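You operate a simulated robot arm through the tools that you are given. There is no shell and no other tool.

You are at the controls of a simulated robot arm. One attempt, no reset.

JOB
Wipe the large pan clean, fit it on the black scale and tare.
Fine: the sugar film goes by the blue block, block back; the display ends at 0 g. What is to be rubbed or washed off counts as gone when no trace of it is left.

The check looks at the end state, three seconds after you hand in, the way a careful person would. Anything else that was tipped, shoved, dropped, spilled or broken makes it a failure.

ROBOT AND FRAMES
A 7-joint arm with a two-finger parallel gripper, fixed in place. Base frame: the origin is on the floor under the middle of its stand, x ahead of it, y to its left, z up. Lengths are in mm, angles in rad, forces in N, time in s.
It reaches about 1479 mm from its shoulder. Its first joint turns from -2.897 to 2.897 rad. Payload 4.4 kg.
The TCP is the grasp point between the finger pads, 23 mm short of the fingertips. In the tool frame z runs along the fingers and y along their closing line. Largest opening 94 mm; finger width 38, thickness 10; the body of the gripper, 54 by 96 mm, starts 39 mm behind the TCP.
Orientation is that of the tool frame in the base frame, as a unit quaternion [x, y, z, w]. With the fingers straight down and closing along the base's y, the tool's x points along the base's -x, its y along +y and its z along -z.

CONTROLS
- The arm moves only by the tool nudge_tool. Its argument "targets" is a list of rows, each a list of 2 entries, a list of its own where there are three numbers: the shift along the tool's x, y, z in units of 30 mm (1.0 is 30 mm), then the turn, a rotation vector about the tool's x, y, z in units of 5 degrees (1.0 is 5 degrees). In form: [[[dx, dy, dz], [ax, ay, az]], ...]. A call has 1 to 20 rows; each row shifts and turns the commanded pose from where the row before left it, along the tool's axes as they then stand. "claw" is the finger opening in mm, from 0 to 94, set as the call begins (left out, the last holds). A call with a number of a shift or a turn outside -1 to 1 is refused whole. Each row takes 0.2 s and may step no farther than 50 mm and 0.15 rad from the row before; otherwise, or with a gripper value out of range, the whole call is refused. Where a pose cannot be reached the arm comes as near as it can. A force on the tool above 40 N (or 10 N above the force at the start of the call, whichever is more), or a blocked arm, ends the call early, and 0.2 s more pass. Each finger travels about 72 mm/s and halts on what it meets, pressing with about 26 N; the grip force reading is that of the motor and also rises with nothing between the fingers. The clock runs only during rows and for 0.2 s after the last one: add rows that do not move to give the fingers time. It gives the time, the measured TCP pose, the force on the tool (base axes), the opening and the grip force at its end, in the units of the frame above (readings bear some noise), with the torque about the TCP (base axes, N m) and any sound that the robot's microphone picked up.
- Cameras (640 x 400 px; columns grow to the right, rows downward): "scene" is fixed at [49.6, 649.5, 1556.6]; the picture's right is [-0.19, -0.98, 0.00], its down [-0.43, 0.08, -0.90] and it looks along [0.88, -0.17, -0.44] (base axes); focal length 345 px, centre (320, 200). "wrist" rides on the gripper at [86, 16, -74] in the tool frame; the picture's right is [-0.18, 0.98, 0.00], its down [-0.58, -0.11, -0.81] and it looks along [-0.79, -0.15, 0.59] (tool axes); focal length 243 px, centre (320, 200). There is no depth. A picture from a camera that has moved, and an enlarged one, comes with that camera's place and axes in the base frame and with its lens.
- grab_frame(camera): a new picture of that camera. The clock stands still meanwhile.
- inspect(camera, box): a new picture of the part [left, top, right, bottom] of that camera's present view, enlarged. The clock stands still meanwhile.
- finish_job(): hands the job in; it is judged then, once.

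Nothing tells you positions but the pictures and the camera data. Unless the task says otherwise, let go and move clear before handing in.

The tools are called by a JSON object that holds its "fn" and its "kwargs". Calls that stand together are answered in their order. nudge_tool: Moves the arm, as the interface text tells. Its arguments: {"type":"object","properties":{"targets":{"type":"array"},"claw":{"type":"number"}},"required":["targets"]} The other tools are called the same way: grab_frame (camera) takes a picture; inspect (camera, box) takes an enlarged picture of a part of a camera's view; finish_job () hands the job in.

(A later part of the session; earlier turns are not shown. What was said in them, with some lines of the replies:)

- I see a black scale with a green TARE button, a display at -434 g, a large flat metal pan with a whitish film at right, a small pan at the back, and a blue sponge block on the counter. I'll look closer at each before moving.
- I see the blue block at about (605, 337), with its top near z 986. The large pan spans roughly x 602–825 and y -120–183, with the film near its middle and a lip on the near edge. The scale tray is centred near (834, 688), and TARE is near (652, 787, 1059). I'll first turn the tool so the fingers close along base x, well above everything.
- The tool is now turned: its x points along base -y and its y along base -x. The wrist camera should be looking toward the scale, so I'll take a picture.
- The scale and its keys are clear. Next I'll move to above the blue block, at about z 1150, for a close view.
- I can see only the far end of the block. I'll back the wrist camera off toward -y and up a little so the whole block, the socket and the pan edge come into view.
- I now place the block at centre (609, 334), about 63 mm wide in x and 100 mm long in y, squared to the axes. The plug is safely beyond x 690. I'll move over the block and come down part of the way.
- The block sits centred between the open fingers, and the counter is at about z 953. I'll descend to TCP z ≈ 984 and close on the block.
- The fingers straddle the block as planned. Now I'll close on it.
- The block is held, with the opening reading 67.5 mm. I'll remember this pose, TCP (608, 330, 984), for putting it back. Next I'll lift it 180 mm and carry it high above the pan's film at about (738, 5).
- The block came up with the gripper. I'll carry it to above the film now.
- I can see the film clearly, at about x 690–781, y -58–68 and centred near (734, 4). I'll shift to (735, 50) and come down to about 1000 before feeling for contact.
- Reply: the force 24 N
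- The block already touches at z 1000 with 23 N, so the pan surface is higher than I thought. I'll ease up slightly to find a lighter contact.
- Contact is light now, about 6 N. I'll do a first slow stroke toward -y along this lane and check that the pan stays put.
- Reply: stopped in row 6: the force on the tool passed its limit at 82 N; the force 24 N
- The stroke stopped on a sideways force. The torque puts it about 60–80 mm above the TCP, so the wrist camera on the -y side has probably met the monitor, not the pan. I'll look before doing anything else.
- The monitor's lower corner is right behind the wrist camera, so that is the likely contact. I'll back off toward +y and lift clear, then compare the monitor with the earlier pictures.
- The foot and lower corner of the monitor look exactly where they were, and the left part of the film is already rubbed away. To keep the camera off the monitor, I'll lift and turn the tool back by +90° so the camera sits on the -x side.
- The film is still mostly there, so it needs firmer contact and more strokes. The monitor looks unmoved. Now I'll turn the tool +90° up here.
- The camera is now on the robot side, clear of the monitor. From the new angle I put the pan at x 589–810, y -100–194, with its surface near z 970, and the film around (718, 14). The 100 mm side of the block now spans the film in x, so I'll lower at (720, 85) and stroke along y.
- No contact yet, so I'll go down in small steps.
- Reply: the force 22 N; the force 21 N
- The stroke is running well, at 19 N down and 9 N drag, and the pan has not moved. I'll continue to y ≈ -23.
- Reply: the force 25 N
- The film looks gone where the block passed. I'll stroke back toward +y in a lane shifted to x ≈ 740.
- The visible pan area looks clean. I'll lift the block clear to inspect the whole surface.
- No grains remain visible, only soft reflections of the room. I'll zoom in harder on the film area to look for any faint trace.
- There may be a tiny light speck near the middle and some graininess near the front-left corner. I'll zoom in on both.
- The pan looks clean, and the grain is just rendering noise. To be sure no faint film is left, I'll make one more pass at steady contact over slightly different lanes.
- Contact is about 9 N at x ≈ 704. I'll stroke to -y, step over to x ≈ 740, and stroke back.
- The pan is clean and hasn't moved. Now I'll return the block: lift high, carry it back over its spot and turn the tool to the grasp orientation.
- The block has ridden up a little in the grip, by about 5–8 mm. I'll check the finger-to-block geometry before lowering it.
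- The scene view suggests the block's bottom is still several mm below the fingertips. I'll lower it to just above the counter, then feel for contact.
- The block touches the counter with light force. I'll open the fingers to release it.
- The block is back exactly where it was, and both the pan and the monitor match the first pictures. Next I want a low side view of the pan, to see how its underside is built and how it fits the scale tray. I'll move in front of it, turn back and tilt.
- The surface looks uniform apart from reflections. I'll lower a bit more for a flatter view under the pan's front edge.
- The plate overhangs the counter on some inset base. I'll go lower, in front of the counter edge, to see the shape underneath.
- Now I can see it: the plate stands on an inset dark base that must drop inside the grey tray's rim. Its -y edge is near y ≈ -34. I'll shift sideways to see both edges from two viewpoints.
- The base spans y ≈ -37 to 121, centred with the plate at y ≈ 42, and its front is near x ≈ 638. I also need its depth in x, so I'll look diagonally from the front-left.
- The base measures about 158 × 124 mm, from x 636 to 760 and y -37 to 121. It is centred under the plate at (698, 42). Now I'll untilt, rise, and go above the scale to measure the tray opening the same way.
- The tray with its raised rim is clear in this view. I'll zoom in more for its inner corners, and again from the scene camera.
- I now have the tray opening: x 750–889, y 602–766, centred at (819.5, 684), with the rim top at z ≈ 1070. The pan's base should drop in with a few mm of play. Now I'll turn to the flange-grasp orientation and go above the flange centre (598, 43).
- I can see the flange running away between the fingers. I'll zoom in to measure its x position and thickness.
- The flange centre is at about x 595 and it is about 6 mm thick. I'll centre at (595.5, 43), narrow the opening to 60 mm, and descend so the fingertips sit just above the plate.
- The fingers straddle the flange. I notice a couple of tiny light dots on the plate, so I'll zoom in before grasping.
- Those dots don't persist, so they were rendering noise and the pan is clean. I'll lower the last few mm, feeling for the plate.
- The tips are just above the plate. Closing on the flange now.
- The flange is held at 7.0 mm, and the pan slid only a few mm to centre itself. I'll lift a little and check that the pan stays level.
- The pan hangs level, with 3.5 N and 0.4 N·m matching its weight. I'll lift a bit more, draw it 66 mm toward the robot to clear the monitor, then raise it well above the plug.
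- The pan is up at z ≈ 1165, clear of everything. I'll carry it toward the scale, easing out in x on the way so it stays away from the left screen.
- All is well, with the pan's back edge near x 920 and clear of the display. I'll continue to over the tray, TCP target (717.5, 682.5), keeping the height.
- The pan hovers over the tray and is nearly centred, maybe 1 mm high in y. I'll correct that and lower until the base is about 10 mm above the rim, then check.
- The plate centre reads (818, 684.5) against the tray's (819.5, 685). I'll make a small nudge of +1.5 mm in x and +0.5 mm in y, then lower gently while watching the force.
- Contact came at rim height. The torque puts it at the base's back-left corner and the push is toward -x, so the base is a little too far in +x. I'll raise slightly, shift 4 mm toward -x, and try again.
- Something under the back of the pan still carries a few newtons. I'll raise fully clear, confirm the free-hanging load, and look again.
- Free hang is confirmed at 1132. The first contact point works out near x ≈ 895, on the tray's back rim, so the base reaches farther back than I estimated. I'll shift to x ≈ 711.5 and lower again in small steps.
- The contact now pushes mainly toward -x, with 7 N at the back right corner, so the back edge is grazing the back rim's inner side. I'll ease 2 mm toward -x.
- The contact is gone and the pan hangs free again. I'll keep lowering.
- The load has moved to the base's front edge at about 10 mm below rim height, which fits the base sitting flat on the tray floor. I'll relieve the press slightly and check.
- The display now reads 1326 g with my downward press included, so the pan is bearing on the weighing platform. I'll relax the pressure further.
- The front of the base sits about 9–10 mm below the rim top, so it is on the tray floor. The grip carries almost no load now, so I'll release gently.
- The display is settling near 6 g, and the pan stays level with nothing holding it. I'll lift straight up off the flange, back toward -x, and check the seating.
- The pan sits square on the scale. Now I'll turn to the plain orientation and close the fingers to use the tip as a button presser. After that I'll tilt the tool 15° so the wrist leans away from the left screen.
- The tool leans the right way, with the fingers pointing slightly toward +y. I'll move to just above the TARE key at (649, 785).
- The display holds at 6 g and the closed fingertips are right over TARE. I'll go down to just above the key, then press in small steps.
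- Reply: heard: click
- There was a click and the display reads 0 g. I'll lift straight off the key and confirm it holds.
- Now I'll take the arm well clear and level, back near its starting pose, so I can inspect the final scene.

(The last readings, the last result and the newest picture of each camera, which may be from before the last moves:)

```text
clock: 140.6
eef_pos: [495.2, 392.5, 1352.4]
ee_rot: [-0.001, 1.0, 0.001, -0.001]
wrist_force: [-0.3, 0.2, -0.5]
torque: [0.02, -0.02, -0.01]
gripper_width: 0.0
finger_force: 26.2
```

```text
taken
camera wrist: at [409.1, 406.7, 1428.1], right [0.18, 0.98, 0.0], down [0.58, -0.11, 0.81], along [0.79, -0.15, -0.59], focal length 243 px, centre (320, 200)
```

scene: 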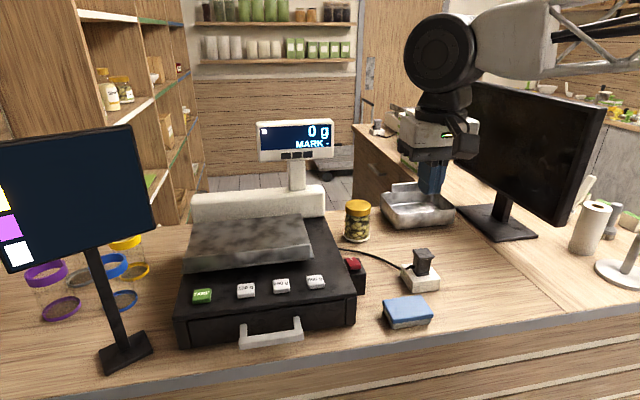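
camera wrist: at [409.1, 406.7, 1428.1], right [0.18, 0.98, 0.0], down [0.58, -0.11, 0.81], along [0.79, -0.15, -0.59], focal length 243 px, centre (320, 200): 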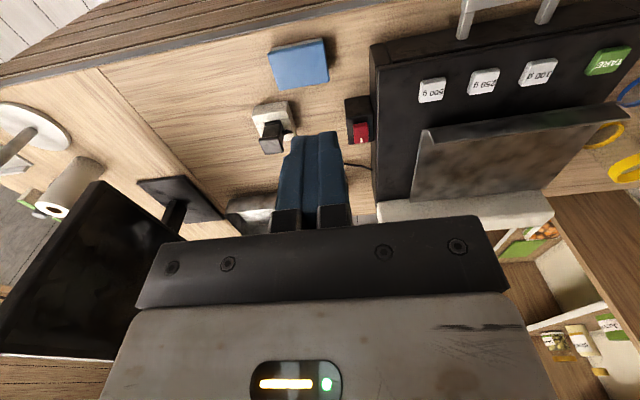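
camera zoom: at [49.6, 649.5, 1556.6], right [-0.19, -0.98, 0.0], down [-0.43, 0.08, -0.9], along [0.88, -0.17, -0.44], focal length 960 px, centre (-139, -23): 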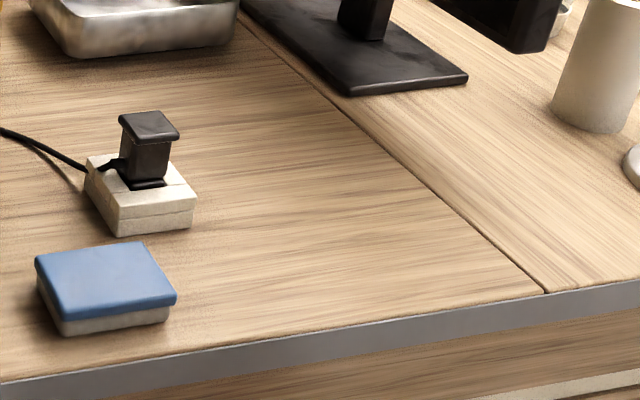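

The display reads 0 g, the block is in its original place, and nothing else looks disturbed. I'll make a last close check that the pan is seated flat and clean.

{"fn": "inspect", "kwargs": {"camera": "scene", "box": [175, 205, 325, 280]}}

{"fn": "inspect", "kwargs": {"camera": "wrist", "box": [360, 20, 640, 230]}}

{"fn": "inspect", "kwargs": {"camera": "scene", "box": [440, 70, 640, 260]}}

```text
4.27 times, centred on (250, 242) of scene
camera zoom: at [49.6, 649.5, 1556.6], right [-0.19, -0.98, 0.0], down [-0.43, 0.08, -0.9], along [0.88, -0.17, -0.44], focal length 1471 px, centre (619, 19)
```

zoom: 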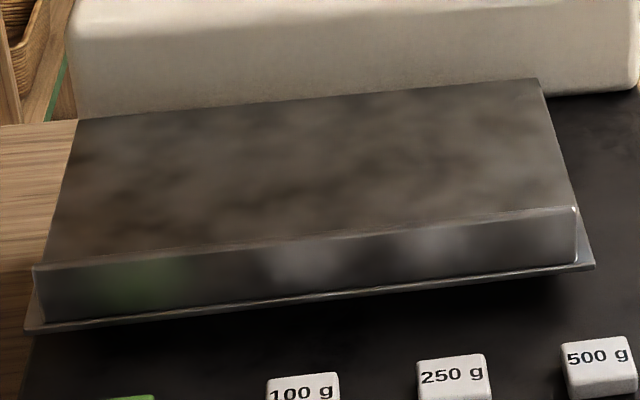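

```text
1.90 times, centred on (500, 125) of wrist
camera zoom: at [409.1, 406.7, 1428.1], right [0.18, 0.98, 0.0], down [0.58, -0.11, 0.81], along [0.79, -0.15, -0.59], focal length 462 px, centre (-23, 343)
```

zoom: 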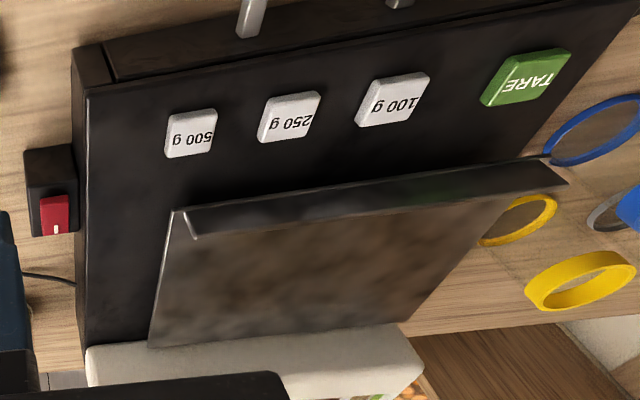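

```text
2.11 times, centred on (540, 165) of scene
camera zoom: at [49.6, 649.5, 1556.6], right [-0.19, -0.98, 0.0], down [-0.43, 0.08, -0.9], along [0.88, -0.17, -0.44], focal length 726 px, centre (-143, 274)
```

zoom: 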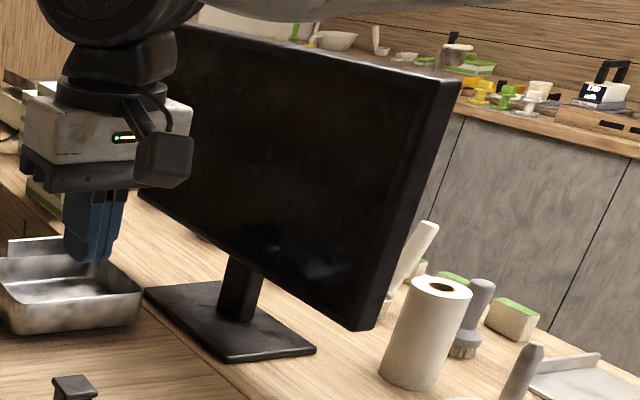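

All four plate corners come out coplanar at z ≈ 1084, so the pan is level. I want a direct look at the gap between plate and rim before handing in, so I'll make a low look from the front of the scale, staying well short of it.

{"fn": "nudge_tool", "kwargs": {"targets": [[[0, 0.926, 0.37], [0, 0, 0]], [[0, 0.926, 0.37], [0, 0, 0]], [[0, 0.926, 0.37], [0, 0, 0]], [[0, 0.926, 0.37], [0, 0, 0]], [[0, 0.926, 0.37], [0, 0, 0]], [[0, 0.926, 0.37], [0, 0, 0]], [[0, 0.926, 0.37], [0, 0, 0]], [[0, 0.926, 0.37], [0, 0, 0]], [[0, 0.926, 0.37], [0, 0, 0]], [[0, 0, 0], [0, -1, 0]], [[0, 0, 0], [0, -1, 0]], [[0, 0, 0], [0, -1, 0]], [[0, 0, 0], [0, -1, 0]], [[0, 0, 0], [0, -1, 0]], [[0, 0, 0], [0, -1, 0]], [[0, 0, 0], [0, -1, 0]], [[0, 0, 0], [0, -1, 0]], [[0, 0, 0], [0, 0, 0]]]}}

{"fn": "grab_frame", "kwargs": {"camera": "scene"}}

{"fn": "grab_frame", "kwargs": {"camera": "wrist"}}

```text
clock: 144.4
eef_pos: [496.0, 642.8, 1252.9]
ee_rot: [-0.001, 0.94, 0.001, 0.342]
wrist_force: [-0.1, -0.2, -0.1]
torque: [0.0, -0.01, -0.01]
gripper_width: 0.0
finger_force: 26.4
```

```text
taken
```

scene: 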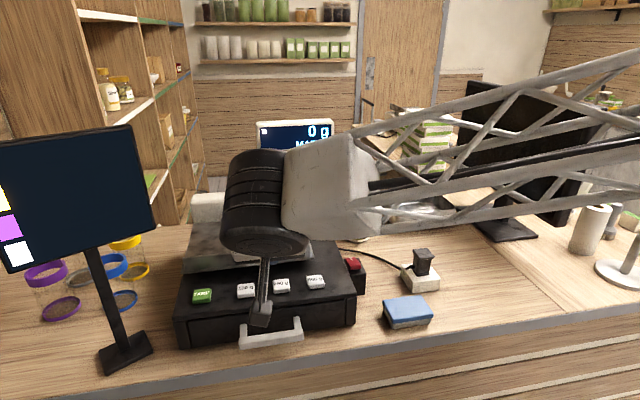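

```text
taken
camera wrist: at [381.3, 657.3, 1255.5], right [0.14, 0.98, 0.12], down [-0.07, -0.11, 0.99], along [0.99, -0.15, 0.06], focal length 243 px, centre (320, 200)
```

wrist: 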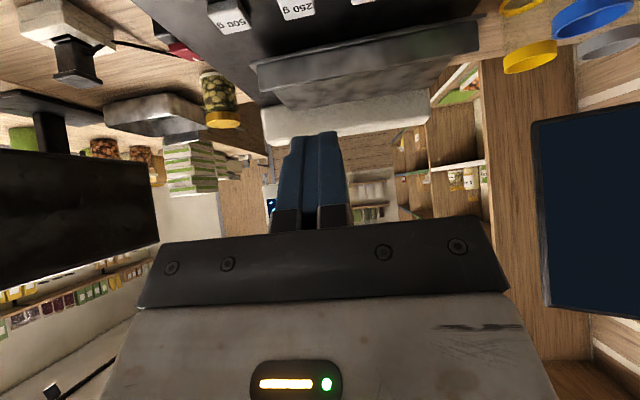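

{"fn": "nudge_tool", "kwargs": {"targets": [[[0.53, 0, 0.839], [0, 0, 0]], [[0.53, 0, 0.839], [0, 0, 0]], [[0.53, 0, 0.839], [0, 0, 0]], [[0.53, 0, 0.839], [0, 0, 0]], [[0.53, 0, 0.839], [0, 0, 0]], [[0.53, 0, 0.839], [0, 0, 0]], [[0, 0, 0], [0, 0, 0]]]}}

{"fn": "grab_frame", "kwargs": {"camera": "wrist"}}

{"fn": "inspect", "kwargs": {"camera": "wrist", "box": [230, 110, 470, 230]}}

```text
clock: 146.0
eef_pos: [518.9, 643.8, 1075.1]
ee_rot: [-0.001, 0.94, 0.001, 0.341]
wrist_force: [0.0, 0.3, 0.0]
torque: [0.04, -0.01, -0.02]
gripper_width: 0.1
finger_force: 25.7
```

```text
taken
camera wrist: at [405.8, 658.4, 1077.8], right [0.14, 0.98, 0.12], down [-0.07, -0.11, 0.99], along [0.99, -0.15, 0.05], focal length 243 px, centre (320, 200)
```

wrist: 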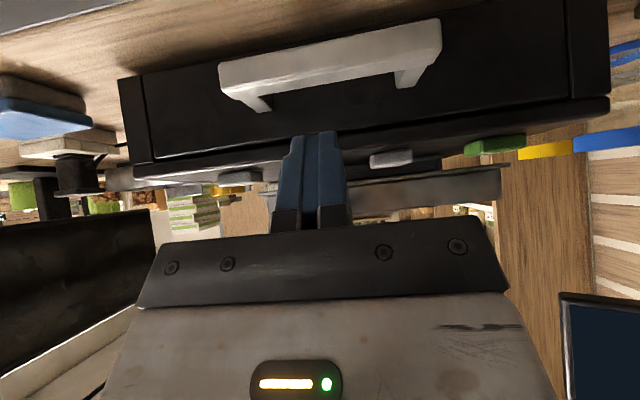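

```text
2.67 times, centred on (350, 170) of wrist
camera zoom: at [405.8, 658.4, 1077.8], right [0.14, 0.98, 0.12], down [-0.07, -0.11, 0.99], along [0.99, -0.15, 0.05], focal length 647 px, centre (240, 280)
```

zoom: 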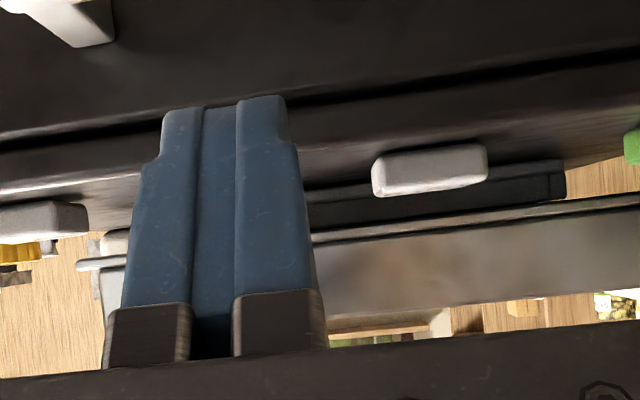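

{"fn": "inspect", "kwargs": {"camera": "wrist", "box": [345, 150, 475, 215]}}

{"fn": "inspect", "kwargs": {"camera": "wrist", "box": [400, 160, 460, 195]}}

```text
4.92 times, centred on (410, 182) of wrist
camera zoom: at [405.8, 658.4, 1077.8], right [0.14, 0.98, 0.12], down [-0.07, -0.11, 0.99], along [0.99, -0.15, 0.05], focal length 1194 px, centre (-123, 286)
```

zoom: 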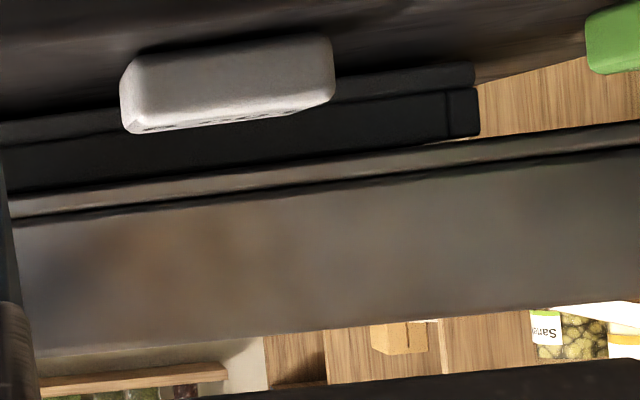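

```text
10.67 times, centred on (430, 178) of wrist
camera zoom: at [405.8, 658.4, 1077.8], right [0.14, 0.98, 0.12], down [-0.07, -0.11, 0.99], along [0.99, -0.15, 0.05], focal length 2588 px, centre (-853, 440)
```

zoom: 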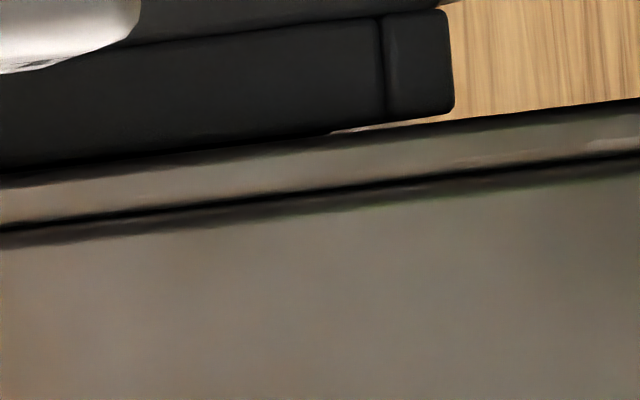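

This settles it. The plate's underside is only about 2–5 mm above the rim top, where it would be about 17 mm if the base were riding on the rim. The base is down in the tray. I'll withdraw the arm to its starting area and take a last look.

{"fn": "nudge_tool", "kwargs": {"targets": [[[-0.53, 0, -0.839], [0, 0, 0]], [[-0.53, 0, -0.839], [0, 0, 0]], [[-0.53, 0, -0.839], [0, 0, 0]], [[-0.53, 0, -0.839], [0, 0, 0]], [[-0.53, 0, -0.839], [0, 0, 0]], [[-0.53, 0, -0.839], [0, 0, 0]], [[0, 0, 0], [0, 1, 0]], [[0, 0, 0], [0, 1, 0]], [[0, 0, 0], [0, 1, 0]], [[0, 0, 0], [0, 1, 0]], [[0, 0, 0], [0, 1, 0]], [[0, 0, 0], [0, 1, 0]], [[0, 0, 0], [0, 1, 0]], [[0, 0, 0], [0, 1, 0]], [[0, 0, 0], [0, 0, 0]]]}}

{"fn": "nudge_tool", "kwargs": {"targets": [[[0, -0.926, -0.37], [0, 0, 0]], [[0, -0.926, -0.37], [0, 0, 0]], [[0, -0.926, -0.37], [0, 0, 0]], [[0, -0.926, -0.37], [0, 0, 0]], [[0, -0.926, -0.37], [0, 0, 0]], [[0, -0.926, -0.37], [0, 0, 0]], [[0, -0.926, -0.37], [0, 0, 0]], [[0, -0.926, -0.37], [0, 0, 0]], [[0, -0.926, -0.37], [0, 0, 0]], [[0, 0, 0], [0, 0, 0]]], "claw": 94}}

{"fn": "grab_frame", "kwargs": {"camera": "scene"}}

{"fn": "inspect", "kwargs": {"camera": "scene", "box": [165, 110, 345, 290]}}

```text
clock: 149.2
eef_pos: [495.8, 643.9, 1253.5]
ee_rot: [-0.001, 1.0, 0.001, -0.001]
wrist_force: [0.5, -0.2, 0.2]
torque: [0.01, -0.02, -0.01]
gripper_width: 0.0
finger_force: 25.8
```

```text
clock: 151.4
eef_pos: [497.2, 393.4, 1353.0]
ee_rot: [0.0, 1.0, 0.001, -0.001]
wrist_force: [0.0, -0.8, -0.8]
torque: [0.0, -0.02, 0.0]
gripper_width: 93.9
finger_force: 0.1
```

```text
taken
```

scene: 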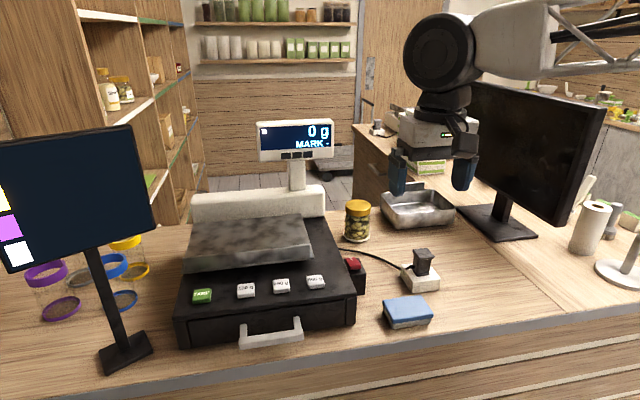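

```text
2.22 times, centred on (255, 200) of scene
camera zoom: at [49.6, 649.5, 1556.6], right [-0.19, -0.98, 0.0], down [-0.43, 0.08, -0.9], along [0.88, -0.17, -0.44], focal length 766 px, centre (464, 200)
```

zoom: 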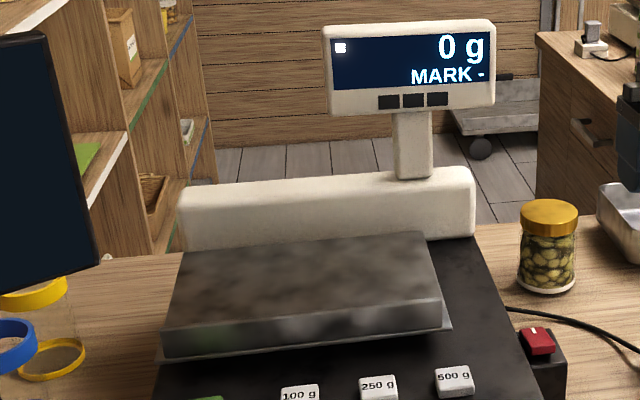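

The pan shows no trace of the film and sits level in the scale's tray. The display reads 0 g, the blue block is back in its place, and the monitor and everything else look unmoved. The arm is clear and holding nothing, so I'm handing in.

{"fn": "finish_job", "kwargs": {}}

```text
The job is handed in.
```

I wiped the large pan clean with the blue block, fitted it in the black scale's tray and pressed TARE. The display reads 0 g with the arm clear, and I've handed the job in.

- **Film:** I went over it twice with the block. Close-ups from several angles show no sugar left, only reflections of the room.
- **Block:** it is back on the counter, and its outline matches the first pictures.
- **Pan:** it sits level. A low view from the front shows its base down inside the tray rim, not riding on top.
- **Tare:** the display settled at 6 g with the pan on, went to 0 g when TARE clicked, and has stayed there.

**Monitor bump:** during the first wiping stroke the wrist camera touched the lower corner of the large monitor on the right. The force peaked at 82 N and the move stopped by itself. I backed off and turned the tool so the camera faced away. I compared the monitor's foot and lower corner with the earlier pictures and could see no shift, but that is a check by eye.
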